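You operate a simulated robot arm through the tools that you are given. There is no shell and no other tool. Be economical: measure what you need, move in short steps, check, and stop when the job is done.

You are at the controls of a simulated two-armed robot. One attempt, no reset.

## Task
Wipe up the spill on the right half of the wall bench with the rag there and put it back.

Only the result counts: the job must be done as asked and must still hold three seconds after the hand-in. Knocking over, shifting, dropping, spilling or breaking anything else fails it.

## Robot
Two 7-joint arms with two-finger parallel grippers on one trunk, on a base that drives. Base frame: it is fixed to the floor where the robot stands at the start and does not move with it; the origin is under the middle of the robot, x ahead of it, y to its left, z up; the surface under the hand at the start is at about z = 800. Units: mm, rad, N and s.
The left shoulder is at the start at [70, 188, 1201], the right one opposite. With the tool pointing down near the work surface each hand reaches from about 260 to 780 mm from the robot's upright axis, wherever it stands, measured 20 degrees to its own side. Payload 3.91 kg a hand.
Tool frame (each hand has its own): the origin (TCP) lies between the finger pads and is the grasp point; the fingertips stand 30 mm ahead of it; z points along the fingers, y is the line along which they close. Largest opening 110 mm; finger width 20, thickness 10; the body of the gripper, 48 by 112 mm, starts 55 mm behind the TCP.
Orientation is that of the tool frame in the base frame, as a unit quaternion [x, y, z, w]. With the fingers straight down and closing along the base's y, the tool's x points along the base's -x, its y along +y and its z along -z.

## Interface
- The arms move only by the tool move_arm. It takes "left_increments", "right_increments" or both (then of equal length, played together; a hand with none holds still); each is a list of rows, each an object (a shift or turn left out is 0, a gripper value left out holds the last) with "jaw": the gripper command, from -1 (shut) to 1 (fully open), values between in proportion; "dp": the shift along the tool's x, y, z in mm, a list of three; "angular": the turn, a rotation vector about the tool's x, y, z in rad, a list of three. In form: [{"jaw": jaw, "dp": [dx, dy, dz], "angular": [rx, ry, rz]}, ...]. A call has 1 to 20 rows; each row is the pose to reach, as a shift and turn from the pose commanded when the call began, along the tool's axes at that moment. Each row takes 0.2 s and may step no farther than 50 mm and 0.15 rad from the row before; otherwise, or with a gripper value out of range, the whole call is refused. Where a pose cannot be reached the arm comes as near as it can. A force on the tool above 40 N (or 10 N above the force at the start of the call, whichever is more), or a blocked arm, ends the call early, and 0.2 s more pass. Each finger travels about 72 mm/s and halts on what it meets, pressing with about 23 N; the grip force reading is that of the motor and also rises with nothing between the fingers. The clock runs only during rows and for 0.2 s after the last one: add rows that repeat a pose to give the fingers time. It gives the time, the measured TCP pose, the force on the tool (base axes), the opening and the grip force at its end, in the units of the frame above (readings bear some noise), with the torque about the TCP (base axes, N m) and any sound that the robot's microphone picked up.
- Cameras (640 x 400 px; columns grow to the right, rows downward): "scene" is now at [128.6, 21.3, 1424.6]; the picture's right is [0.30, -0.95, 0.00], its down [-0.68, -0.22, -0.70] and it looks along [0.66, 0.21, -0.72] (base axes); focal length 268 px, centre (320, 200). "left" rides on the left gripper at [72, -17, -103] in its tool frame; the picture's right is [0.23, 0.97, 0.00], its down [-0.76, 0.18, -0.62] and it looks along [-0.61, 0.14, 0.78] (tool axes); focal length 222 px, centre (320, 200). "right" rides on the right gripper at [72, 17, -103] in its tool frame; the picture's right is [-0.23, 0.97, 0.00], its down [-0.76, -0.18, -0.62] and it looks along [-0.61, -0.14, 0.78] (tool axes); focal length 222 px, centre (320, 200). There is no depth. A picture from a camera that has moved, and an enlarged one, comes with that camera's place and axes in the base frame and with its lens. The place of the scene camera against the robot may be out by one fixed shift of up to 18 mm in any direction.
- grab_frame(camera): a new picture of that camera. No time passes.
- slide_trunk(by): slides the trunk up (or, below 0, down) by that many mm; the arms and the scene camera ride with it, the base frame stays. It gives what a move gives, with no picture.
- roll_base(legs): drives the robot by 1 to 6 legs, each [ahead, turn to the left] in mm and rad, along the robot's own axes; the way and the turn of a leg run together, so that a leg with both is an arc; at most 1500 mm and 3.142 rad a leg. The arms and the cameras ride along, it lands a little off, and it stops where it bumps. It gives what a move gives.
- aim_head(pan, tilt): turns the head with the scene camera to pan (to the left, within 1.501 rad either way) and tilt (down, from -0.506 to 1.204), counted from straight ahead of the robot. It gives what a move gives.
- zoom(camera, box): a new picture of the part [left, top, right, bottom] of that camera's present view, enlarged. No time passes.
- finish_job(): hands the job in; it is judged then, once.

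Go step by step. Nothing tells you exact positions but the pictures and the camera data: compare them with the known pose of the tool, close in by small moves and look again before you grip or let go. The budget is 120 turns and 100 pictures, counting those below and the enlarged ones. Unless the task says otherwise, let go and move clear before handing in, and close with one line.

The tools are called by a JSON object that holds its "method" and its "body". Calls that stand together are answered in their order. move_arm: Moves the arms, as the interface text tells. Its arguments: {"type":"object","properties":{"left_increments":{"type":"array"},"right_increments":{"type":"array"}},"required":[]} The other tools are called the same way: slide_trunk (by) slides the trunk up or down; roll_base (legs) drives the base; aim_head (pan, tilt) turns the head that bears the scene camera; grab_frame (camera) takes a picture; zoom (camera, box) takes an enlarged picture of a part of a camera's view; finish_job () hands the job in.

At the start:

```text
clock: 0.0
left_ee_pos: [513.5, 370.8, 1129.5]
left_tcp_rot: [0.0, 1.0, 0.001, 0.0]
left_ft_force: [1.2, 0.0, -0.7]
left_wrist_torque: [-0.01, 0.0, 0.02]
left_gripper_width: 110.2
left_gripper_force: 0.0
right_ee_pos: [519.1, -90.2, 1209.5]
right_tcp_rot: [0.002, 1.0, 0.001, 0.002]
right_ft_force: [0.1, 0.6, -0.1]
right_wrist_torque: [0.02, 0.0, 0.02]
right_gripper_width: 109.9
right_gripper_force: 0.1
trunk travel left (down, up): [-711.0, 229.0]
robot x, y, heading: [-2.7, 0.9, -0.003]
head pan, tilt: [0.309, 0.799]
```

scene: 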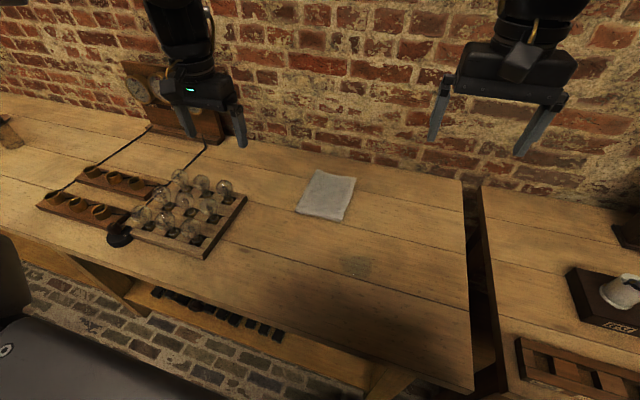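
right: 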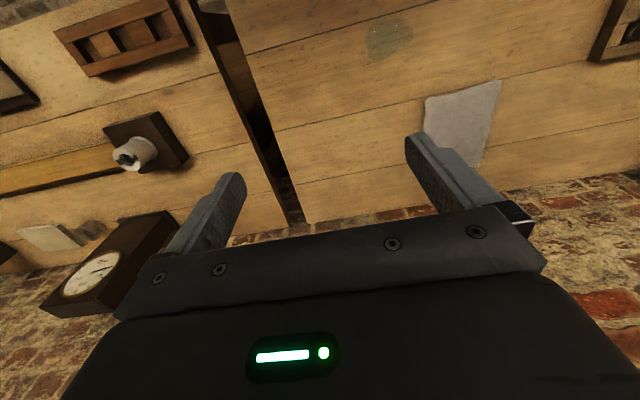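
left: 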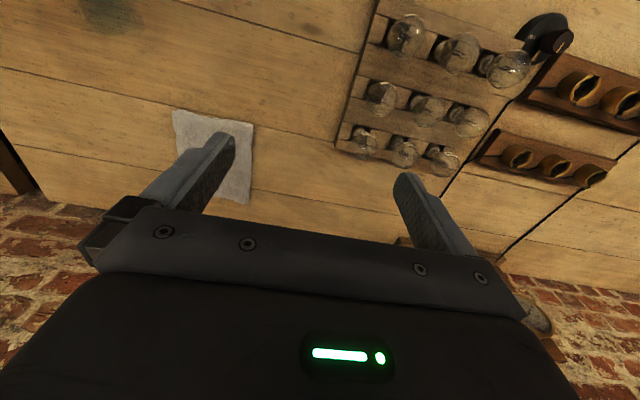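

I see a bench with a rag and a faint stain ahead of me. Across a gap on the right there is a second bench section, possibly with another cloth, so I look to the right before choosing.

{"method": "aim_head", "body": {"pan": -0.5, "tilt": 0.7}}

{"method": "grab_frame", "body": {"camera": "scene"}}

{"method": "aim_head", "body": {"pan": 0.9, "tilt": 0.6}}

{"method": "grab_frame", "body": {"camera": "scene"}}

```text
clock: 1.1
left_ee_pos: [513.6, 371.0, 1129.5]
left_tcp_rot: [0.0, 1.0, -0.001, 0.001]
left_ft_force: [-0.3, 0.1, -0.1]
left_wrist_torque: [0.0, 0.05, -0.02]
left_gripper_width: 110.0
left_gripper_force: 0.1
right_ee_pos: [518.8, -89.7, 1209.5]
right_tcp_rot: [0.002, 1.0, 0.001, 0.001]
right_ft_force: [0.0, 0.2, -0.1]
right_wrist_torque: [0.03, -0.03, 0.03]
right_gripper_width: 110.2
right_gripper_force: 0.1
trunk travel left (down, up): [-711.0, 229.0]
robot x, y, heading: [3.4, -0.3, 0.001]
head pan, tilt: [-0.499, 0.7]
```

```text
96 pictures are left
camera scene: at [126.4, -43.8, 1432.8], right [-0.48, -0.88, 0.0], down [-0.57, 0.31, -0.76], along [0.67, -0.37, -0.64], focal length 268 px, centre (320, 200)
```

scene: 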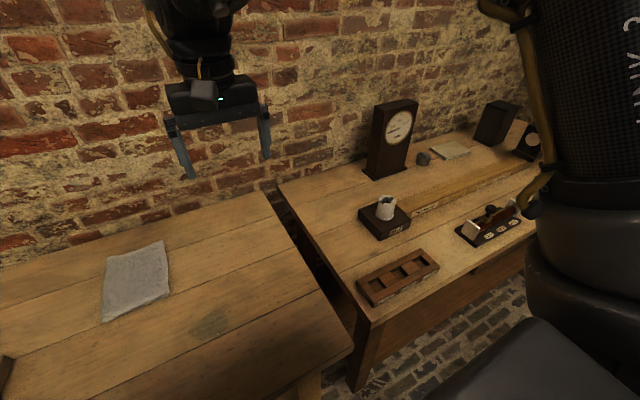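

```text
clock: 2.7
left_ee_pos: [513.8, 370.5, 1129.8]
left_tcp_rot: [0.0, 1.0, -0.001, -0.001]
left_ft_force: [0.3, 0.3, 0.2]
left_wrist_torque: [0.02, 0.0, -0.02]
left_gripper_width: 109.8
left_gripper_force: 0.0
right_ee_pos: [518.6, -89.8, 1208.6]
right_tcp_rot: [0.0, 1.0, 0.001, 0.001]
right_ft_force: [-0.2, -0.2, 0.5]
right_wrist_torque: [0.0, 0.0, -0.02]
right_gripper_width: 110.1
right_gripper_force: 0.1
trunk travel left (down, up): [-711.0, 229.0]
robot x, y, heading: [-0.3, -0.6, 0.0]
head pan, tilt: [0.901, 0.6]
```

```text
95 pictures are left
camera scene: at [106.7, 65.9, 1441.5], right [0.78, -0.62, 0.0], down [-0.35, -0.44, -0.82], along [0.51, 0.65, -0.57], focal length 268 px, centre (320, 200)
```

scene: 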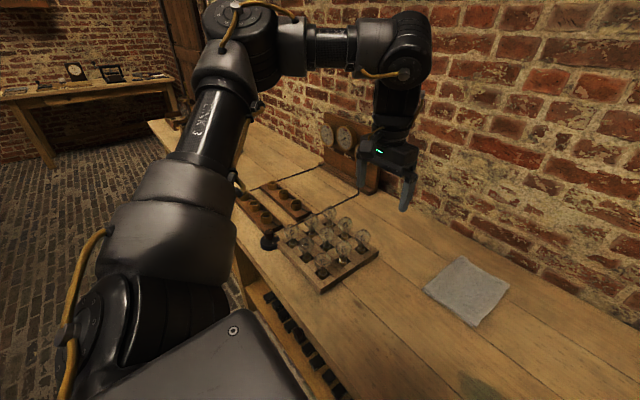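

The wall bench is the one directly ahead. Its right half has a grey rag near (730,190) and a stain near (500,40), and I look closer at both.

{"method": "aim_head", "body": {"pan": 0.15, "tilt": 0.9}}

{"method": "grab_frame", "body": {"camera": "scene"}}

{"method": "zoom", "body": {"camera": "scene", "box": [200, 100, 440, 250]}}

{"method": "zoom", "body": {"camera": "right", "box": [320, 0, 520, 125]}}

```text
clock: 3.8
left_ee_pos: [513.1, 370.8, 1129.5]
left_tcp_rot: [0.0, 1.0, -0.001, -0.001]
left_ft_force: [-0.4, 1.0, 0.4]
left_wrist_torque: [0.0, 0.01, -0.01]
left_gripper_width: 110.0
left_gripper_force: 0.1
right_ee_pos: [518.6, -90.6, 1209.4]
right_tcp_rot: [0.003, 1.0, 0.001, 0.0]
right_ft_force: [-0.8, 0.9, 0.2]
right_wrist_torque: [-0.01, -0.04, -0.03]
right_gripper_width: 109.6
right_gripper_force: 0.0
trunk travel left (down, up): [-711.0, 229.0]
robot x, y, heading: [-0.3, 0.3, -0.0]
head pan, tilt: [0.15, 0.901]
```

```text
94 pictures are left
camera scene: at [126.4, 8.1, 1416.7], right [0.15, -0.99, 0.0], down [-0.77, -0.12, -0.62], along [0.61, 0.09, -0.78], focal length 268 px, centre (320, 200)
```

scene: 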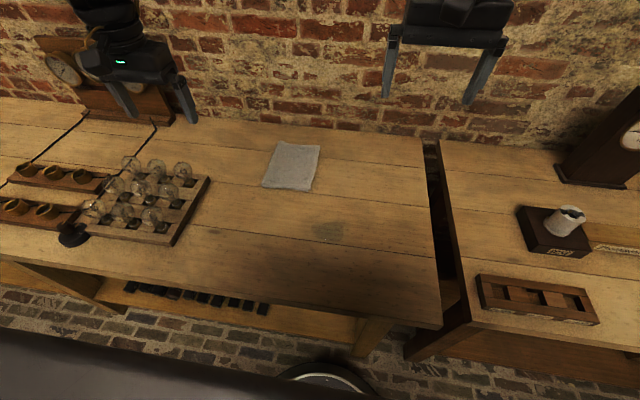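

```text
2.67 times, centred on (320, 175) of scene
camera zoom: at [126.4, 8.1, 1416.7], right [0.15, -0.99, 0.0], down [-0.77, -0.12, -0.62], along [0.61, 0.09, -0.78], focal length 714 px, centre (320, 267)
```

zoom: 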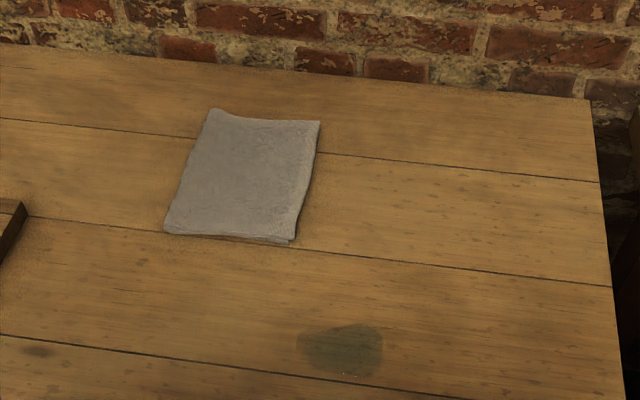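

```text
3.20 times, centred on (420, 62) of right
camera zoom: at [446.9, -72.5, 1312.4], right [0.23, 0.97, 0.0], down [0.76, -0.18, 0.62], along [0.61, -0.14, -0.78], focal length 711 px, centre (0, 640)
```

zoom: 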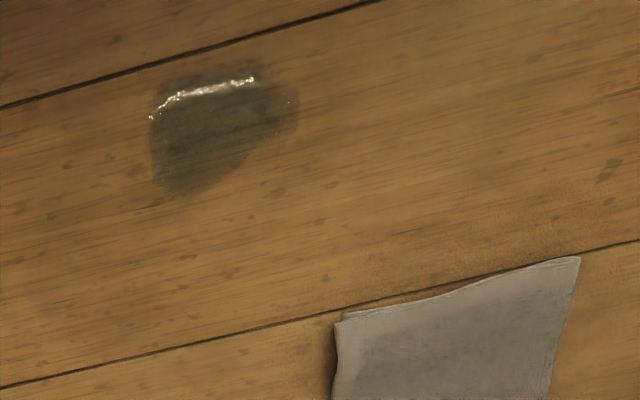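

The rag lies flat at roughly x 630–845, y 115–260, and the spill is about 85×70 mm around (507,40). I bring the left hand over the rag's near edge to inspect it up close.

{"method": "move_arm", "body": {"left_increments": [{"dp": [-14, -31, 28]}, {"dp": [-29, -61, 57]}, {"dp": [-43, -92, 85]}, {"dp": [-44, -123, 113]}, {"dp": [-44, -154, 142]}, {"dp": [-44, -184, 170]}]}}

{"method": "grab_frame", "body": {"camera": "left"}}

{"method": "grab_frame", "body": {"camera": "scene"}}

```text
clock: 5.2
left_ee_pos: [558.2, 184.6, 960.4]
left_tcp_rot: [-0.001, 1.0, 0.001, -0.001]
left_ft_force: [0.3, 0.9, -0.4]
left_wrist_torque: [0.0, 0.0, 0.0]
left_gripper_width: 109.9
left_gripper_force: 0.0
right_ee_pos: [519.0, -92.3, 1208.2]
right_tcp_rot: [0.002, 1.0, 0.001, 0.0]
right_ft_force: [-0.4, -0.8, -0.3]
right_wrist_torque: [0.01, 0.0, -0.01]
right_gripper_width: 110.0
right_gripper_force: 0.0
trunk travel left (down, up): [-711.0, 229.0]
robot x, y, heading: [-1.6, -1.4, -0.004]
head pan, tilt: [0.15, 0.901]
```

```text
91 pictures are left
camera left: at [485.6, 169.0, 1063.4], right [-0.23, 0.97, 0.0], down [0.76, 0.18, 0.62], along [0.61, 0.14, -0.78], focal length 222 px, centre (320, 200)
```

left: 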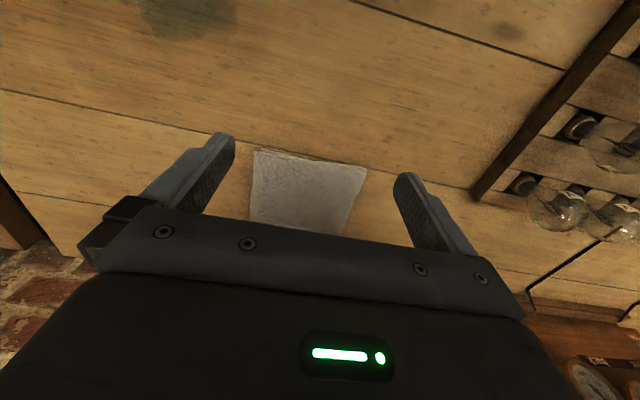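

```text
90 pictures are left
camera scene: at [127.4, 6.6, 1416.7], right [0.15, -0.99, 0.0], down [-0.78, -0.12, -0.62], along [0.61, 0.09, -0.78], focal length 268 px, centre (320, 200)
```

scene: 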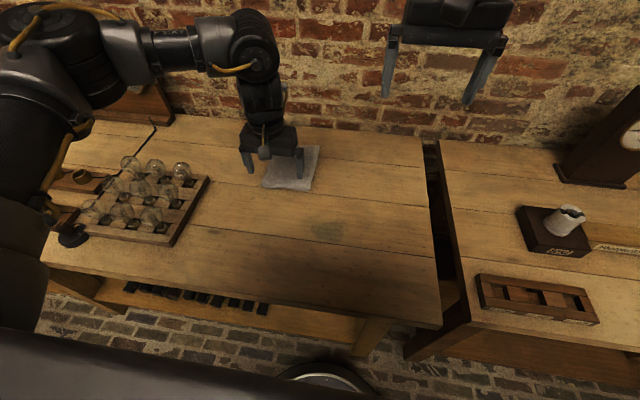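

The near edge sits at about x=624, y 120–263, which agrees with the scene view. I zoom in to judge thickness and folds.

{"method": "zoom", "body": {"camera": "left", "box": [230, 130, 390, 230]}}

{"method": "zoom", "body": {"camera": "scene", "box": [230, 120, 390, 220]}}

```text
4.00 times, centred on (310, 180) of left
camera zoom: at [485.6, 169.0, 1063.4], right [-0.23, 0.97, 0.0], down [0.76, 0.18, 0.62], along [0.61, 0.14, -0.78], focal length 888 px, centre (360, 280)
```

zoom: 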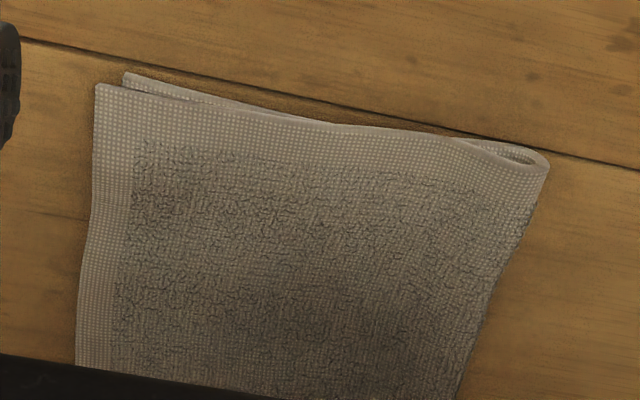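

```text
4.00 times, centred on (310, 170) of scene
camera zoom: at [127.4, 6.6, 1416.7], right [0.15, -0.99, 0.0], down [-0.78, -0.12, -0.62], along [0.61, 0.09, -0.78], focal length 1071 px, centre (360, 320)
```

zoom: 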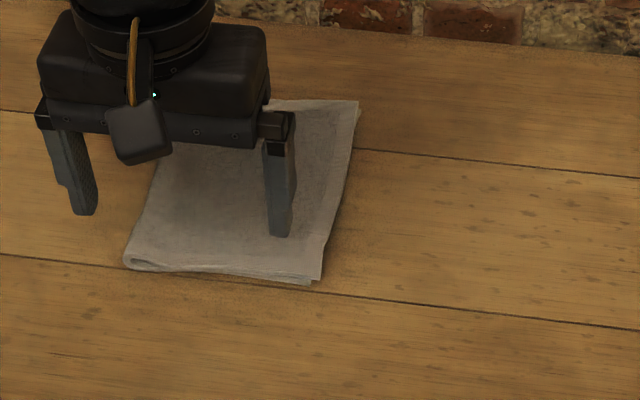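

It is a folded cloth, about 143×210 mm. I plan to pinch it near its centre with the fingertips at bench level, slide it over the spill, then slide it back, starting by hovering over the centre with the jaws partly closed.

{"method": "move_arm", "body": {"left_increments": [{"dp": [-40, 0, 10], "jaw": 0.1}, {"dp": [-80, 0, 20]}, {"dp": [-120, 1, 40]}, {"dp": [-160, 2, 60]}, {"dp": [-170, 3, 75]}, {"dp": [-170, 3, 85]}]}}

{"method": "grab_frame", "body": {"camera": "left"}}

{"method": "zoom", "body": {"camera": "scene", "box": [230, 120, 390, 220]}}

```text
clock: 6.6
left_ee_pos: [706.1, 173.7, 882.2]
left_tcp_rot: [0.0, 1.0, 0.0, 0.001]
left_ft_force: [-0.2, -0.6, -0.1]
left_wrist_torque: [0.02, 0.01, -0.02]
left_gripper_width: 60.6
left_gripper_force: 0.0
left hand out of reach, approached as far as the arm can: row 4, 5, 6
right_ee_pos: [518.7, -92.6, 1208.9]
right_tcp_rot: [0.001, 1.0, 0.003, 0.001]
right_ft_force: [-0.1, -0.5, 0.1]
right_wrist_torque: [0.03, -0.01, 0.02]
right_gripper_width: 110.3
right_gripper_force: 0.0
trunk travel left (down, up): [-711.0, 229.0]
robot x, y, heading: [1.5, -0.8, -0.004]
head pan, tilt: [0.15, 0.901]
```

```text
87 pictures are left
camera left: at [633.3, 159.0, 984.0], right [-0.23, 0.97, 0.0], down [0.76, 0.18, 0.62], along [0.61, 0.14, -0.78], focal length 222 px, centre (320, 200)
```

left: 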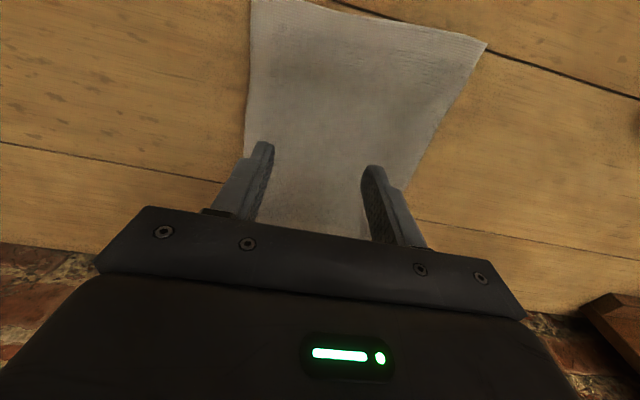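

```text
4.00 times, centred on (310, 170) of scene
camera zoom: at [127.0, 4.8, 1416.7], right [0.15, -0.99, 0.0], down [-0.78, -0.12, -0.62], along [0.61, 0.09, -0.78], focal length 1071 px, centre (360, 320)
```

zoom: 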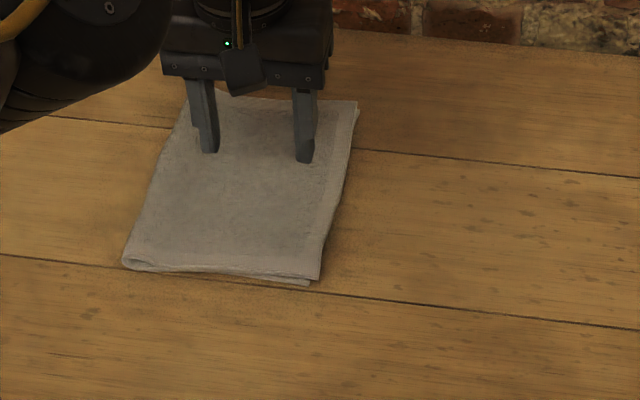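

The left hand has hit its reach limit at x=706. I raise it slightly and lower the trunk for better horizontal reach.

{"method": "move_arm", "body": {"left_increments": [{"dp": [10, 15, -40]}, {"dp": [10, 15, -80]}, {"dp": [10, 15, -120]}]}}

{"method": "slide_trunk", "body": {"by": -120}}

```text
clock: 7.4
left_ee_pos: [695.6, 191.4, 1004.1]
left_tcp_rot: [0.002, 1.0, 0.001, -0.001]
left_ft_force: [0.1, 0.7, 0.6]
left_wrist_torque: [-0.03, -0.01, 0.03]
left_gripper_width: 60.4
left_gripper_force: 0.0
right_ee_pos: [518.2, -91.2, 1209.5]
right_tcp_rot: [0.002, 1.0, 0.002, 0.001]
right_ft_force: [0.4, 0.1, 0.8]
right_wrist_torque: [0.01, 0.0, -0.01]
right_gripper_width: 109.9
right_gripper_force: 0.0
trunk travel left (down, up): [-711.0, 229.0]
robot x, y, heading: [-1.2, 3.0, 0.001]
head pan, tilt: [0.15, 0.901]
```

```text
clock: 8.9
left_ee_pos: [696.9, 192.2, 884.4]
left_tcp_rot: [-0.001, 1.0, 0.0, 0.0]
left_ft_force: [-0.1, 0.8, -0.1]
left_wrist_torque: [0.02, 0.01, 0.02]
left_gripper_width: 60.4
left_gripper_force: 0.1
right_ee_pos: [518.4, -90.1, 1090.5]
right_tcp_rot: [0.002, 1.0, 0.001, 0.0]
right_ft_force: [0.1, 0.1, -0.4]
right_wrist_torque: [-0.02, 0.04, 0.02]
right_gripper_width: 110.0
right_gripper_force: 0.1
trunk travel left (down, up): [-591.0, 349.0]
robot x, y, heading: [-0.9, 1.4, -0.001]
head pan, tilt: [0.15, 0.901]
```

I now move over the centre and down to z≈850.

{"method": "move_arm", "body": {"left_increments": [{"dp": [-17, -2, 10]}, {"dp": [-34, -4, 20]}, {"dp": [-34, -4, 34]}]}}

{"method": "grab_frame", "body": {"camera": "left"}}

{"method": "grab_frame", "body": {"camera": "scene"}}

```text
clock: 9.7
left_ee_pos: [706.3, 182.2, 864.4]
left_tcp_rot: [0.0, 1.0, 0.0, -0.001]
left_ft_force: [0.1, 0.2, 0.2]
left_wrist_torque: [-0.01, -0.02, -0.03]
left_gripper_width: 60.5
left_gripper_force: 0.1
left hand out of reach, approached as far as the arm can: row 1, 2, 3
right_ee_pos: [518.7, -91.0, 1089.3]
right_tcp_rot: [0.002, 1.0, 0.001, 0.001]
right_ft_force: [0.2, 0.1, -0.7]
right_wrist_torque: [-0.02, -0.03, -0.01]
right_gripper_width: 110.1
right_gripper_force: 0.1
trunk travel left (down, up): [-591.0, 349.0]
robot x, y, heading: [5.7, 1.4, -0.004]
head pan, tilt: [0.15, 0.901]
```

```text
85 pictures are left
camera left: at [634.8, 167.0, 966.9], right [-0.23, 0.97, 0.0], down [0.76, 0.18, 0.62], along [0.61, 0.14, -0.78], focal length 222 px, centre (320, 200)
```

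left: 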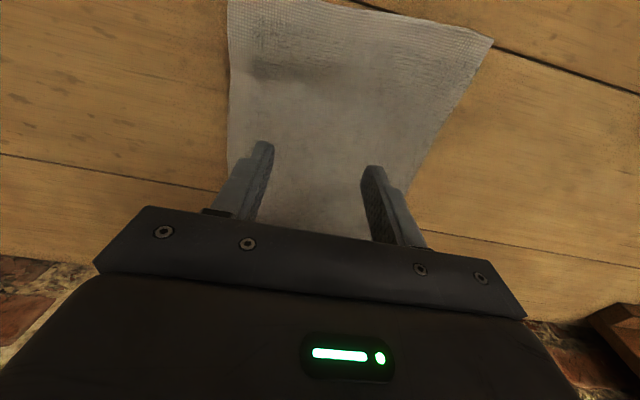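

```text
84 pictures are left
camera scene: at [127.0, 7.4, 1296.6], right [0.15, -0.99, 0.0], down [-0.78, -0.12, -0.62], along [0.61, 0.09, -0.78], focal length 268 px, centre (320, 200)
```

scene: 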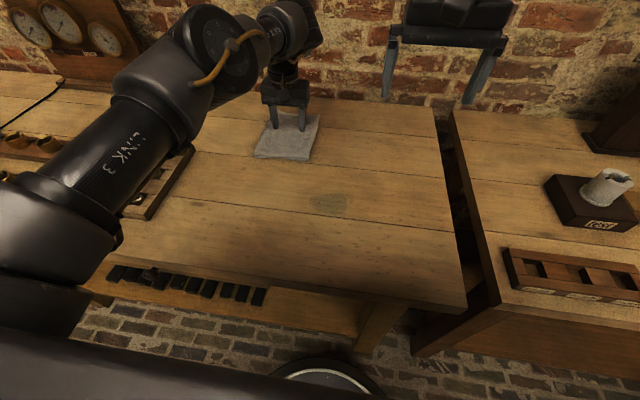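

The elbow link hangs low near the bulb rack and the lower trunk gained no reach. I raise the trunk again and grip at x≈700, which is still well inside the rag.

{"method": "slide_trunk", "body": {"by": 120}}

{"method": "move_arm", "body": {"left_increments": [{"dp": [6, 6, 40]}, {"dp": [6, 6, 80]}, {"dp": [6, 6, 110]}, {"dp": [6, 6, 130]}, {"dp": [6, 6, 130]}]}}

{"method": "grab_frame", "body": {"camera": "scene"}}

{"method": "grab_frame", "body": {"camera": "left"}}

```text
clock: 11.2
left_ee_pos: [706.2, 182.2, 984.3]
left_tcp_rot: [0.0, 1.0, -0.001, 0.0]
left_ft_force: [0.2, -0.2, -0.8]
left_wrist_torque: [-0.01, 0.04, 0.02]
left_gripper_width: 60.1
left_gripper_force: 0.1
right_ee_pos: [518.7, -90.0, 1208.9]
right_tcp_rot: [0.002, 1.0, 0.001, 0.002]
right_ft_force: [0.6, 0.5, -0.1]
right_wrist_torque: [0.04, -0.01, 0.01]
right_gripper_width: 109.8
right_gripper_force: 0.0
trunk travel left (down, up): [-711.0, 229.0]
robot x, y, heading: [0.7, 0.4, -0.002]
head pan, tilt: [0.15, 0.901]
```

```text
clock: 12.4
left_ee_pos: [699.4, 189.2, 854.6]
left_tcp_rot: [0.0, 1.0, -0.001, 0.0]
left_ft_force: [-0.7, -0.7, -1.5]
left_wrist_torque: [0.0, 0.02, 0.0]
left_gripper_width: 60.4
left_gripper_force: 0.1
right_ee_pos: [517.9, -90.5, 1209.3]
right_tcp_rot: [0.002, 1.0, 0.001, 0.001]
right_ft_force: [-0.5, -0.3, -0.5]
right_wrist_torque: [0.02, 0.0, 0.01]
right_gripper_width: 110.1
right_gripper_force: 0.0
trunk travel left (down, up): [-711.0, 229.0]
robot x, y, heading: [0.8, 0.1, 0.002]
head pan, tilt: [0.15, 0.901]
```

```text
83 pictures are left
camera scene: at [126.2, 7.6, 1416.7], right [0.15, -0.99, 0.0], down [-0.77, -0.12, -0.62], along [0.61, 0.09, -0.78], focal length 268 px, centre (320, 200)
```

scene: 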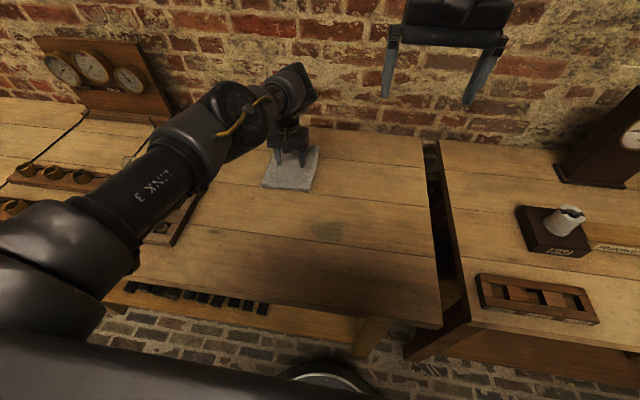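

```text
82 pictures are left
camera left: at [627.0, 172.6, 957.1], right [-0.23, 0.97, 0.0], down [0.76, 0.18, 0.62], along [0.61, 0.14, -0.78], focal length 222 px, centre (320, 200)
```

left: 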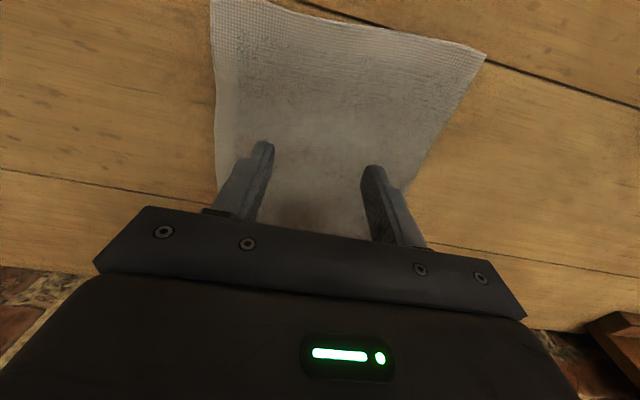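

The fingers are centred across the rag. I descend in small steps to touch it.

{"method": "move_arm", "body": {"left_increments": [{"dp": [0, 0, 5]}, {"dp": [0, 0, 10]}, {"dp": [0, 0, 13]}, {"dp": [0, 0, 16]}]}}

{"method": "zoom", "body": {"camera": "left", "box": [190, 80, 490, 260]}}

```text
clock: 13.4
left_ee_pos: [700.9, 189.2, 839.8]
left_tcp_rot: [0.001, 1.0, 0.0, 0.0]
left_ft_force: [-0.6, 0.7, 1.1]
left_wrist_torque: [0.0, 0.02, -0.01]
left_gripper_width: 60.7
left_gripper_force: 0.0
right_ee_pos: [518.5, -90.5, 1209.9]
right_tcp_rot: [0.002, 1.0, 0.001, 0.001]
right_ft_force: [0.6, -0.2, -0.2]
right_wrist_torque: [-0.02, 0.01, -0.02]
right_gripper_width: 110.0
right_gripper_force: 0.1
trunk travel left (down, up): [-711.0, 229.0]
robot x, y, heading: [-4.3, 1.8, 0.003]
head pan, tilt: [0.15, 0.901]
```

```text
2.13 times, centred on (340, 170) of left
camera zoom: at [627.7, 173.3, 941.5], right [-0.23, 0.97, 0.0], down [0.76, 0.18, 0.62], along [0.61, 0.14, -0.78], focal length 474 px, centre (277, 264)
```

zoom: 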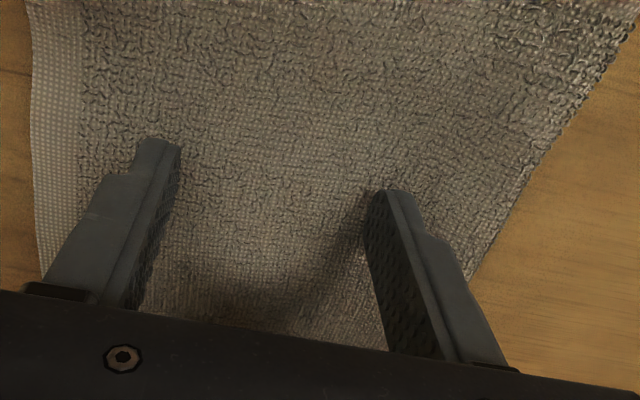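

There is no contact yet, so I go on in fine steps.

{"method": "move_arm", "body": {"left_increments": [{"dp": [0, 0, 2]}, {"dp": [0, 0, 4]}, {"dp": [0, 0, 6]}, {"dp": [0, 0, 6]}]}}

```text
clock: 14.4
left_ee_pos: [700.1, 188.7, 835.6]
left_tcp_rot: [-0.001, 1.0, -0.001, 0.003]
left_ft_force: [2.3, 0.6, 17.2]
left_wrist_torque: [0.03, -0.09, -0.05]
left_gripper_width: 60.4
left_gripper_force: 0.0
right_ee_pos: [516.6, -90.2, 1209.8]
right_tcp_rot: [0.002, 1.0, 0.002, 0.003]
right_ft_force: [0.2, -1.5, 0.2]
right_wrist_torque: [0.02, -0.01, 0.0]
right_gripper_width: 110.3
right_gripper_force: 0.0
trunk travel left (down, up): [-711.0, 229.0]
robot x, y, heading: [-1.9, 2.4, -0.001]
head pan, tilt: [0.15, 0.901]
```

The fingertips press the rag at 17 N. I close the jaws to gather a ridge of cloth.

{"method": "move_arm", "body": {"left_increments": [{"jaw": -0.3}, {"jaw": -0.6}, {"jaw": -1}, {"jaw": -1}, {"jaw": -1}]}}

{"method": "grab_frame", "body": {"camera": "left"}}

{"method": "zoom", "body": {"camera": "scene", "box": [230, 120, 390, 220]}}

```text
clock: 15.6
left_ee_pos: [698.1, 187.0, 834.4]
left_tcp_rot: [0.0, 1.0, -0.001, 0.001]
left_ft_force: [1.6, -1.6, 21.2]
left_wrist_torque: [-0.04, -0.07, 0.0]
left_gripper_width: 8.9
left_gripper_force: 23.0
right_ee_pos: [516.5, -92.1, 1211.3]
right_tcp_rot: [0.002, 1.0, 0.002, 0.002]
right_ft_force: [0.2, 0.1, -0.9]
right_wrist_torque: [-0.01, 0.0, -0.02]
right_gripper_width: 110.0
right_gripper_force: 0.0
trunk travel left (down, up): [-711.0, 229.0]
robot x, y, heading: [1.5, -0.3, 0.001]
head pan, tilt: [0.15, 0.901]
```

```text
80 pictures are left
camera left: at [625.5, 172.3, 937.3], right [-0.23, 0.97, 0.0], down [0.76, 0.18, 0.63], along [0.61, 0.14, -0.78], focal length 222 px, centre (320, 200)
```

left: 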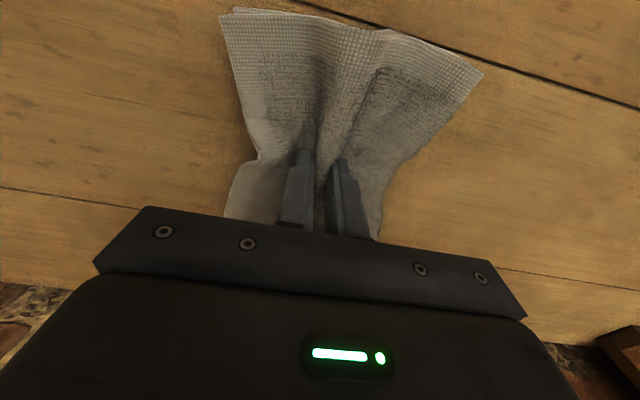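

```text
4.00 times, centred on (310, 170) of scene
camera zoom: at [123.2, 6.6, 1417.1], right [0.15, -0.99, 0.0], down [-0.77, -0.12, -0.62], along [0.62, 0.09, -0.78], focal length 1071 px, centre (360, 320)
```

zoom: 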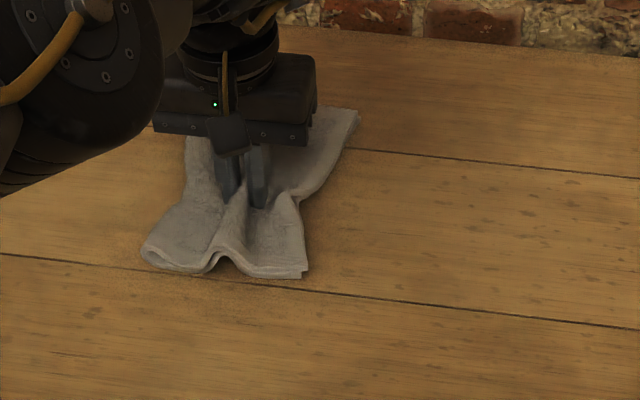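

The cloth is gripped with a 9 mm bunch between the pads. I slide it toward the spill, keeping it on the bench.

{"method": "move_arm", "body": {"left_increments": [{"dp": [15, -10, -1]}, {"dp": [35, -25, -1]}, {"dp": [55, -40, -1]}, {"dp": [75, -55, -1]}, {"dp": [95, -70, -1]}, {"dp": [115, -85, -1]}, {"dp": [135, -100, -1]}, {"dp": [155, -115, -1]}, {"dp": [175, -130, -1]}, {"dp": [193, -143, -1]}]}}

{"method": "grab_frame", "body": {"camera": "scene"}}

{"method": "grab_frame", "body": {"camera": "left"}}

```text
clock: 17.8
left_ee_pos: [506.5, 46.8, 834.1]
left_tcp_rot: [0.0, 1.0, 0.0, 0.002]
left_ft_force: [8.0, 4.2, 30.7]
left_wrist_torque: [0.15, -0.26, -0.04]
left_gripper_width: 8.8
left_gripper_force: 22.4
right_ee_pos: [516.5, -89.2, 1211.0]
right_tcp_rot: [0.002, 1.0, 0.0, 0.002]
right_ft_force: [0.6, -0.7, -0.1]
right_wrist_torque: [0.01, 0.01, -0.02]
right_gripper_width: 109.9
right_gripper_force: 0.0
trunk travel left (down, up): [-711.0, 229.0]
robot x, y, heading: [-2.5, 0.2, 0.001]
head pan, tilt: [0.15, 0.901]
```

```text
78 pictures are left
camera scene: at [123.9, 7.9, 1417.0], right [0.15, -0.99, 0.0], down [-0.77, -0.12, -0.62], along [0.62, 0.09, -0.78], focal length 268 px, centre (320, 200)
```

scene: 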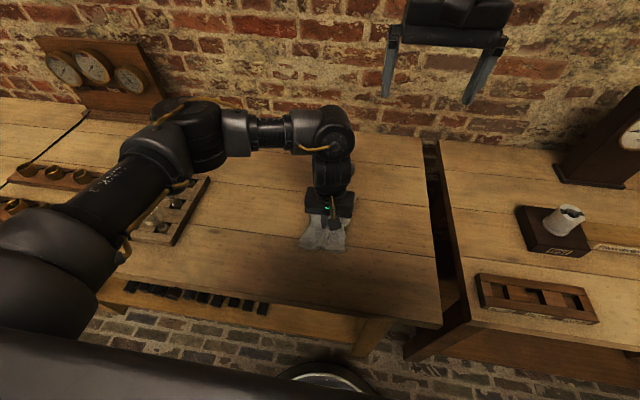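

```text
77 pictures are left
camera left: at [433.9, 31.3, 937.2], right [-0.23, 0.97, 0.0], down [0.76, 0.18, 0.63], along [0.61, 0.14, -0.78], focal length 222 px, centre (320, 200)
```

left: 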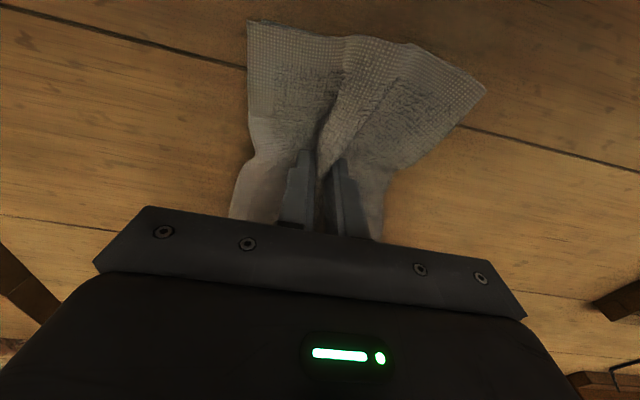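

The rag now covers the spill. I rub back and forth with moderate pressure.

{"method": "move_arm", "body": {"left_increments": [{"dp": [0, 20, -1]}, {"dp": [0, 40, -1]}, {"dp": [20, 40, -1]}, {"dp": [20, 15, -1]}, {"dp": [20, -15, -1]}, {"dp": [20, -45, -1]}, {"dp": [0, -45, -1]}, {"dp": [0, -15, -1]}, {"dp": [0, 15, -1]}, {"dp": [0, 45, -1]}, {"dp": [-25, 45, -1]}, {"dp": [-25, 15, -1]}, {"dp": [-25, -15, -1]}, {"dp": [-25, -45, -1]}, {"dp": [-50, -45, -1]}, {"dp": [-50, -15, -1]}, {"dp": [-50, 15, -1]}, {"dp": [-50, 45, -1]}, {"dp": [-70, 20, -1]}, {"dp": [-90, 10, -1]}]}}

{"method": "grab_frame", "body": {"camera": "scene"}}

{"method": "grab_frame", "body": {"camera": "right"}}

```text
clock: 22.0
left_ee_pos: [598.6, 55.9, 836.7]
left_tcp_rot: [0.0, 1.0, 0.001, 0.0]
left_ft_force: [-3.1, -0.7, 6.4]
left_wrist_torque: [-0.06, 0.06, 0.01]
left_gripper_width: 8.4
left_gripper_force: 23.3
right_ee_pos: [519.4, -91.6, 1211.2]
right_tcp_rot: [0.002, 1.0, 0.002, 0.001]
right_ft_force: [0.3, -0.8, 0.5]
right_wrist_torque: [0.03, 0.0, 0.0]
right_gripper_width: 110.0
right_gripper_force: 0.0
trunk travel left (down, up): [-711.0, 229.0]
robot x, y, heading: [1.3, 0.1, -0.002]
head pan, tilt: [0.15, 0.901]
```

```text
76 pictures are left
camera scene: at [125.5, 6.6, 1416.7], right [0.15, -0.99, 0.0], down [-0.77, -0.12, -0.62], along [0.61, 0.09, -0.78], focal length 268 px, centre (320, 200)
```

scene: 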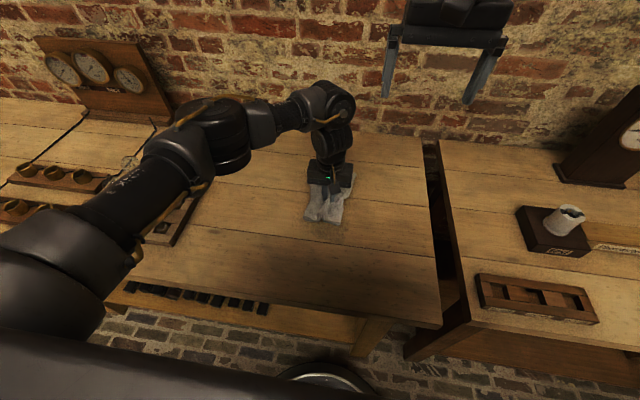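

```text
75 pictures are left
camera right: at [446.1, -73.9, 1312.6], right [0.23, 0.97, 0.0], down [0.76, -0.18, 0.62], along [0.61, -0.14, -0.78], focal length 222 px, centre (320, 200)
```

right: 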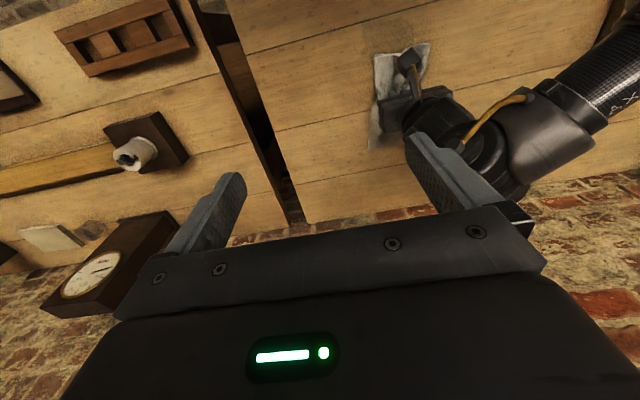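

The stain seems gone from the visible part. I zoom in to check before returning the rag.

{"method": "zoom", "body": {"camera": "scene", "box": [250, 160, 410, 260]}}

{"method": "zoom", "body": {"camera": "right", "box": [320, 0, 520, 125]}}

```text
4.00 times, centred on (330, 210) of scene
camera zoom: at [125.5, 6.6, 1416.7], right [0.15, -0.99, 0.0], down [-0.77, -0.12, -0.62], along [0.61, 0.09, -0.78], focal length 1071 px, centre (280, 160)
```

zoom: 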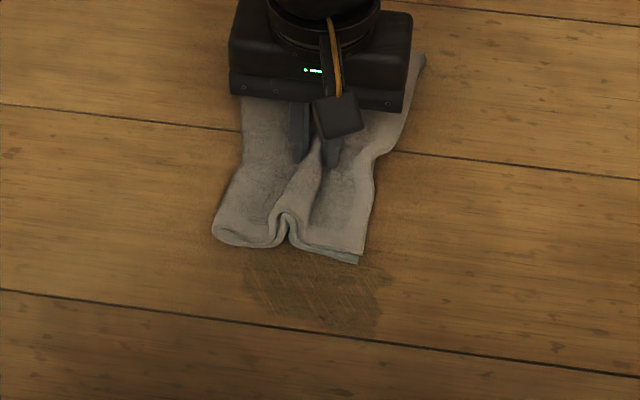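

```text
3.20 times, centred on (420, 62) of right
camera zoom: at [446.1, -73.9, 1312.6], right [0.23, 0.97, 0.0], down [0.76, -0.18, 0.62], along [0.61, -0.14, -0.78], focal length 711 px, centre (0, 640)
```

zoom: 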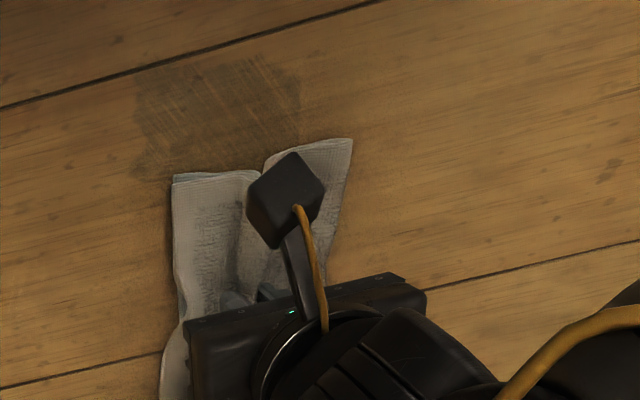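

A thin streaky film is left over about x 460–545, y −16 to 84. I make a tighter raster with more pressure.

{"method": "move_arm", "body": {"left_increments": [{"dp": [24, 17, 1]}, {"dp": [48, 34, 1.5]}, {"dp": [48, -3, 1.5]}, {"dp": [48, -40, 1.5]}, {"dp": [48, -76, 1.5]}, {"dp": [60, -76, 1.5]}, {"dp": [60, -40, 1.5]}, {"dp": [60, -3, 1.5]}, {"dp": [60, 34, 1.5]}, {"dp": [72, 34, 1.5]}, {"dp": [72, -3, 1.5]}, {"dp": [72, -40, 1.5]}, {"dp": [72, -76, 1.5]}, {"dp": [84, -76, 1.5]}, {"dp": [84, -40, 1.5]}, {"dp": [84, -3, 1.5]}, {"dp": [84, 34, 1.5]}, {"dp": [96, 34, 1.5]}, {"dp": [96, -3, 1.5]}, {"dp": [96, -40, 1.5]}]}}

```text
clock: 26.2
left_ee_pos: [497.9, 12.4, 834.2]
left_tcp_rot: [0.001, 1.0, 0.001, 0.0]
left_ft_force: [-1.0, 4.2, 20.7]
left_wrist_torque: [0.16, 0.06, -0.02]
left_gripper_width: 8.5
left_gripper_force: 23.2
right_ee_pos: [517.8, -93.3, 1210.3]
right_tcp_rot: [0.002, 1.0, 0.003, 0.001]
right_ft_force: [0.6, -1.0, 0.7]
right_wrist_torque: [0.03, 0.01, 0.02]
right_gripper_width: 110.0
right_gripper_force: 0.1
trunk travel left (down, up): [-711.0, 229.0]
robot x, y, heading: [1.8, 0.6, -0.0]
head pan, tilt: [0.15, 0.901]
```

I continue the raster over the nearer part, at about 20 N.

{"method": "move_arm", "body": {"left_increments": [{"dp": [0, -32, 0]}, {"dp": [10, -32, 0]}, {"dp": [10, 4, 0]}, {"dp": [10, 41, 0]}, {"dp": [10, 78, 0]}, {"dp": [22, 78, 0]}, {"dp": [22, 41, 0]}, {"dp": [22, 4, 0]}, {"dp": [22, -32, 0]}, {"dp": [34, -32, 0]}, {"dp": [34, 4, 0]}, {"dp": [34, 41, 0]}, {"dp": [34, 78, 0]}, {"dp": [10, 60, 0]}, {"dp": [-30, 50, 0]}, {"dp": [-70, 45, 0]}, {"dp": [-110, 45, 0]}, {"dp": [-130, 45, 0]}]}}

{"method": "zoom", "body": {"camera": "scene", "box": [250, 160, 410, 260]}}

{"method": "zoom", "body": {"camera": "right", "box": [320, 0, 520, 125]}}

```text
clock: 27.6
left_ee_pos: [482.2, 92.9, 835.3]
left_tcp_rot: [-0.001, 1.0, 0.004, 0.004]
left_ft_force: [-2.7, 0.5, 16.5]
left_wrist_torque: [0.07, 0.04, -0.04]
left_gripper_width: 8.8
left_gripper_force: 22.7
left hand out of reach, approached as far as the arm can: row 7
right_ee_pos: [516.9, -90.0, 1209.8]
right_tcp_rot: [0.001, 1.0, 0.001, 0.003]
right_ft_force: [-0.2, 0.0, 0.7]
right_wrist_torque: [0.0, 0.02, 0.0]
right_gripper_width: 110.0
right_gripper_force: 0.0
trunk travel left (down, up): [-711.0, 229.0]
robot x, y, heading: [2.3, 0.8, 0.003]
head pan, tilt: [0.15, 0.901]
stopped in row 7 (left hand): the force on the tool passed its limit at 47 N (the readings are from after the stop); the commanded pose is now the measured one
```

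```text
4.00 times, centred on (330, 210) of scene
camera zoom: at [124.4, 7.7, 1416.5], right [0.15, -0.99, 0.0], down [-0.77, -0.12, -0.62], along [0.62, 0.09, -0.78], focal length 1071 px, centre (280, 160)
```

zoom: 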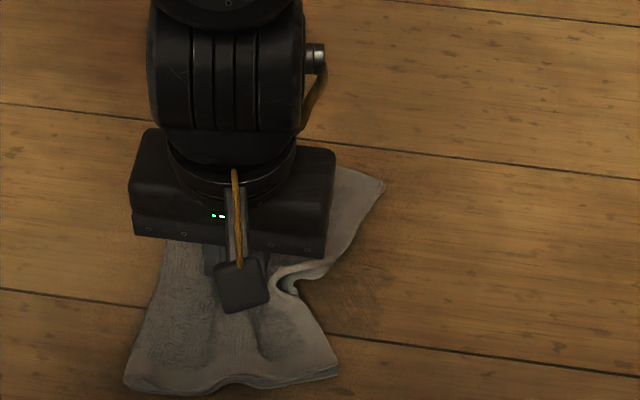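

```text
3.20 times, centred on (420, 62) of right
camera zoom: at [445.2, -72.6, 1312.8], right [0.23, 0.97, 0.0], down [0.76, -0.18, 0.63], along [0.61, -0.14, -0.78], focal length 711 px, centre (0, 640)
```

zoom: 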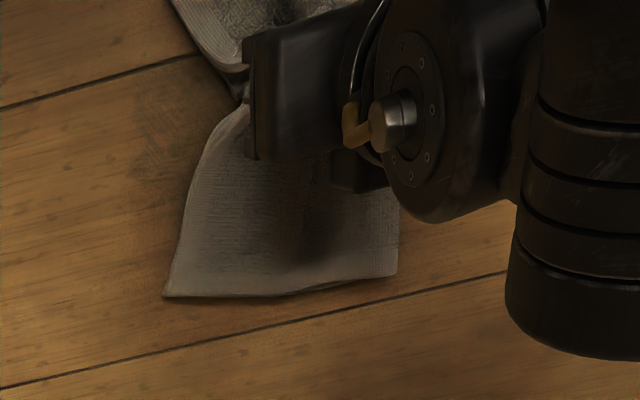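

The film is fading, but the arm hit a limit near (480,92). I check the elbow against the bulb rack before continuing.

{"method": "grab_frame", "body": {"camera": "scene"}}

{"method": "grab_frame", "body": {"camera": "left"}}

```text
70 pictures are left
camera scene: at [124.4, 7.7, 1416.5], right [0.15, -0.99, 0.0], down [-0.77, -0.12, -0.62], along [0.62, 0.09, -0.78], focal length 268 px, centre (320, 200)
```

scene: 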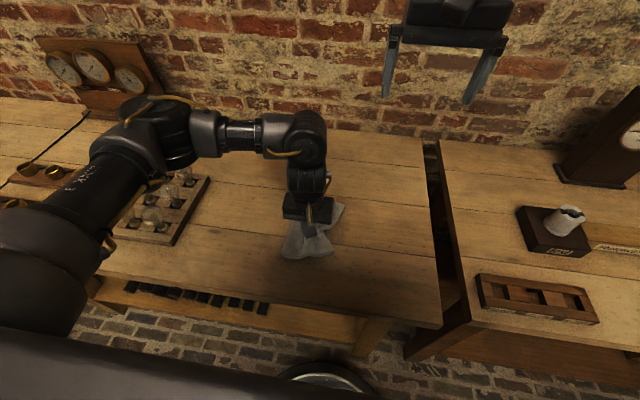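

```text
69 pictures are left
camera left: at [409.2, 76.8, 937.2], right [-0.23, 0.97, 0.01], down [0.76, 0.17, 0.63], along [0.61, 0.15, -0.78], focal length 222 px, centre (320, 200)
```

left: 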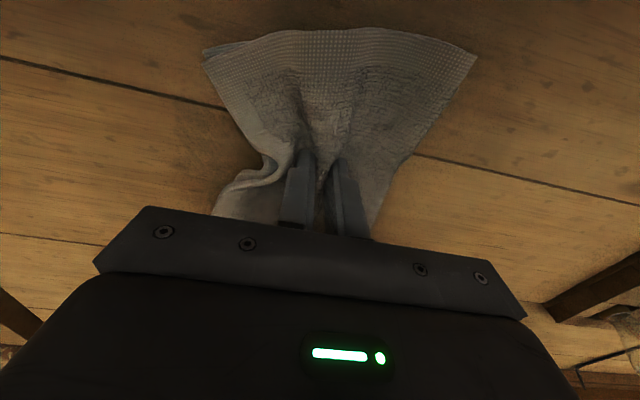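

The arm is clear of the rack and the bulbs are upright. I continue the raster, staying at y<80.

{"method": "move_arm", "body": {"left_increments": [{"dp": [0, -18, 0.5]}, {"dp": [0, -52, 0.5]}, {"dp": [0, -86, 0.5]}, {"dp": [0, -118, 0.5]}, {"dp": [12, -118, 0.5]}, {"dp": [12, -86, 0.5]}, {"dp": [12, -52, 0.5]}, {"dp": [12, -18, 0.5]}, {"dp": [24, -18, 0.5]}, {"dp": [24, -52, 0.5]}, {"dp": [24, -86, 0.5]}, {"dp": [24, -118, 0.5]}, {"dp": [-10, -118, 0.5]}, {"dp": [-45, -118, 0.5]}, {"dp": [-45, -100, 0.5]}, {"dp": [-10, -100, 0.5]}, {"dp": [24, -100, 0.5]}, {"dp": [24, -80, 0.5]}, {"dp": [-10, -80, 0.5]}, {"dp": [-45, -80, 0.5]}]}}

{"method": "grab_frame", "body": {"camera": "left"}}

```text
clock: 28.8
left_ee_pos: [485.2, -23.0, 835.1]
left_tcp_rot: [0.0, 1.0, 0.004, 0.004]
left_ft_force: [-5.6, 3.8, 23.3]
left_wrist_torque: [0.07, 0.23, -0.01]
left_gripper_width: 8.7
left_gripper_force: 22.2
left hand out of reach, approached as far as the arm can: row 5
right_ee_pos: [517.3, -89.6, 1209.7]
right_tcp_rot: [0.002, 1.0, 0.001, 0.002]
right_ft_force: [0.0, 0.6, 0.0]
right_wrist_torque: [0.01, 0.03, -0.04]
right_gripper_width: 109.8
right_gripper_force: 0.1
trunk travel left (down, up): [-711.0, 229.0]
robot x, y, heading: [2.4, 1.6, -0.001]
head pan, tilt: [0.15, 0.901]
stopped in row 5 (left hand): the force on the tool passed its limit at 48 N (the readings are from after the stop); the commanded pose is now the measured one
```

```text
68 pictures are left
camera left: at [410.5, -39.9, 936.9], right [-0.23, 0.97, 0.01], down [0.76, 0.17, 0.63], along [0.61, 0.15, -0.78], focal length 222 px, centre (320, 200)
```

left: 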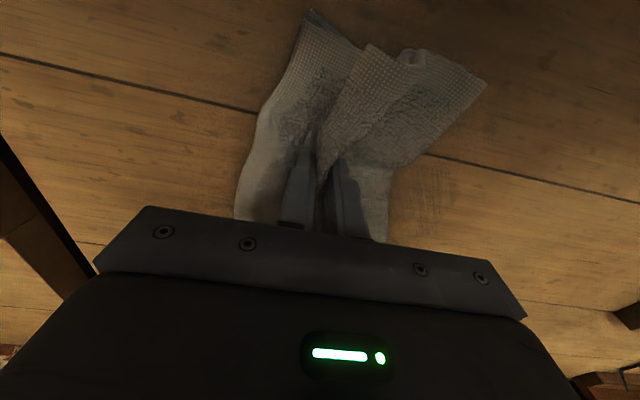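

The arm's inner limit is around x≈480 here. I slide the rag aside to see how much stain remains.

{"method": "move_arm", "body": {"left_increments": [{"dp": [-10, 20, 0]}, {"dp": [-20, 50, 0]}, {"dp": [-20, 80, 0]}, {"dp": [-35, 80, 0]}, {"dp": [-35, 50, 0]}, {"dp": [-35, 20, 0]}, {"dp": [-50, 20, 0]}, {"dp": [-50, 50, 0]}, {"dp": [-50, 80, 0]}, {"dp": [-70, 90, 0]}, {"dp": [-100, 90, 0]}, {"dp": [-140, 90, 0]}]}}

{"method": "zoom", "body": {"camera": "scene", "box": [250, 170, 410, 270]}}

{"method": "zoom", "body": {"camera": "right", "box": [320, 0, 480, 100]}}

```text
clock: 31.4
left_ee_pos: [623.2, 68.5, 835.3]
left_tcp_rot: [-0.001, 1.0, 0.007, 0.002]
left_ft_force: [-5.6, 1.1, 17.2]
left_wrist_torque: [0.02, 0.2, -0.08]
left_gripper_width: 8.5
left_gripper_force: 23.5
right_ee_pos: [516.4, -91.8, 1209.7]
right_tcp_rot: [0.002, 1.0, 0.002, 0.001]
right_ft_force: [0.1, 0.1, 0.0]
right_wrist_torque: [0.05, -0.02, -0.01]
right_gripper_width: 110.0
right_gripper_force: 0.0
trunk travel left (down, up): [-711.0, 229.0]
robot x, y, heading: [2.9, 1.6, -0.003]
head pan, tilt: [0.15, 0.901]
```

```text
4.00 times, centred on (330, 220) of scene
camera zoom: at [123.6, 6.3, 1417.0], right [0.15, -0.99, 0.0], down [-0.77, -0.12, -0.62], along [0.62, 0.09, -0.78], focal length 1071 px, centre (280, 120)
```

zoom: 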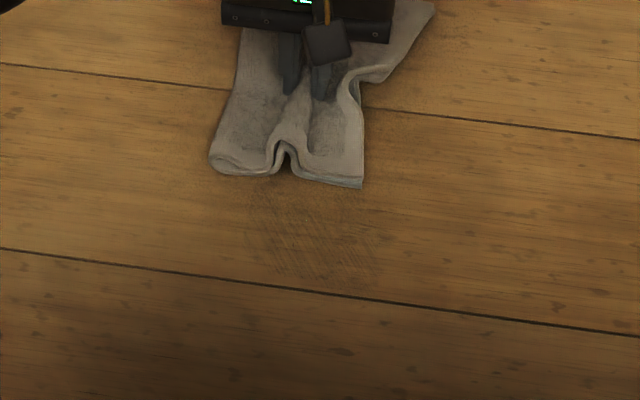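

```text
4.00 times, centred on (400, 50) of right
camera zoom: at [444.5, -73.8, 1313.3], right [0.23, 0.97, 0.0], down [0.76, -0.18, 0.63], along [0.61, -0.14, -0.78], focal length 888 px, centre (0, 800)
```

zoom: 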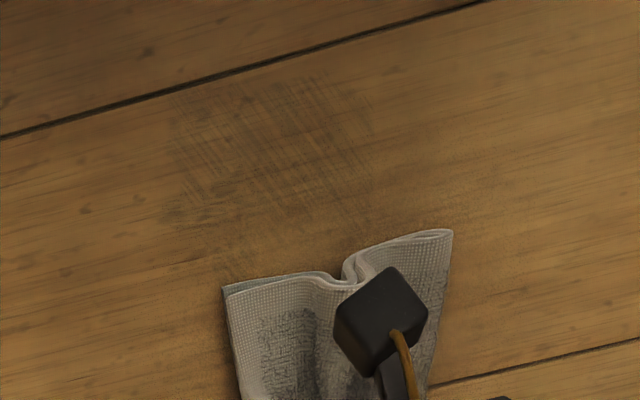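

The stain is much fainter and lies around x 465–530, y 0–92. I add long strokes along x, so that the rag's front half sweeps all of it.

{"method": "move_arm", "body": {"left_increments": [{"dp": [45, 8, 0]}, {"dp": [88, 8, 0]}, {"dp": [128, 8, 0]}, {"dp": [128, -8, 0]}, {"dp": [88, -8, 0]}, {"dp": [45, -8, 0]}, {"dp": [45, -23, 0]}, {"dp": [88, -23, 0]}, {"dp": [128, -23, 0]}, {"dp": [128, -38, 0]}, {"dp": [88, -38, 0]}, {"dp": [45, -38, 0]}, {"dp": [45, -53, 0]}, {"dp": [88, -53, 0]}, {"dp": [128, -53, 0]}, {"dp": [128, -68, 0]}, {"dp": [88, -68, 0]}, {"dp": [45, -68, 0]}, {"dp": [20, -40, 0]}, {"dp": [0, 0, 0]}]}}

{"method": "zoom", "body": {"camera": "scene", "box": [250, 170, 410, 270]}}

{"method": "zoom", "body": {"camera": "right", "box": [320, 0, 480, 100]}}

```text
clock: 33.2
left_ee_pos: [546.2, 42.9, 836.4]
left_tcp_rot: [-0.001, 1.0, 0.003, 0.008]
left_ft_force: [-1.1, -1.6, 11.9]
left_wrist_torque: [-0.05, 0.04, -0.02]
left_gripper_width: 8.7
left_gripper_force: 22.7
right_ee_pos: [518.0, -90.4, 1210.2]
right_tcp_rot: [0.001, 1.0, 0.002, 0.002]
right_ft_force: [-0.1, 0.5, 0.8]
right_wrist_torque: [0.04, 0.03, 0.03]
right_gripper_width: 109.8
right_gripper_force: 0.0
trunk travel left (down, up): [-711.0, 229.0]
robot x, y, heading: [2.1, -0.0, -0.002]
head pan, tilt: [0.15, 0.901]
stopped in row 9 (left hand): the force on the tool passed its limit at 43 N (the readings are from after the stop); the commanded pose is now the measured one
```

```text
4.00 times, centred on (330, 220) of scene
camera zoom: at [124.7, 8.3, 1416.5], right [0.15, -0.99, 0.0], down [-0.77, -0.12, -0.62], along [0.62, 0.09, -0.78], focal length 1071 px, centre (280, 120)
```

zoom: 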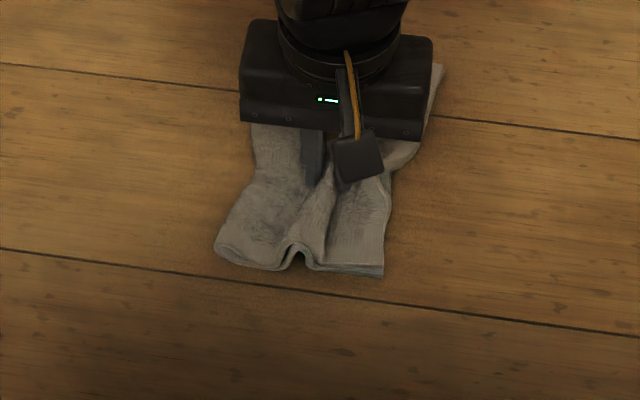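

```text
4.00 times, centred on (400, 50) of right
camera zoom: at [445.5, -72.1, 1312.8], right [0.23, 0.97, 0.0], down [0.76, -0.18, 0.63], along [0.61, -0.14, -0.78], focal length 888 px, centre (0, 800)
```

zoom: 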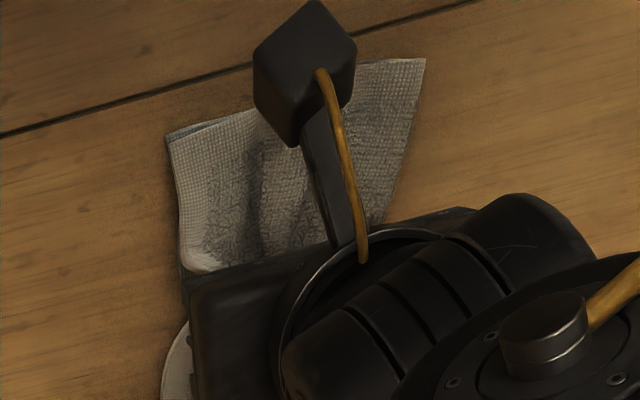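

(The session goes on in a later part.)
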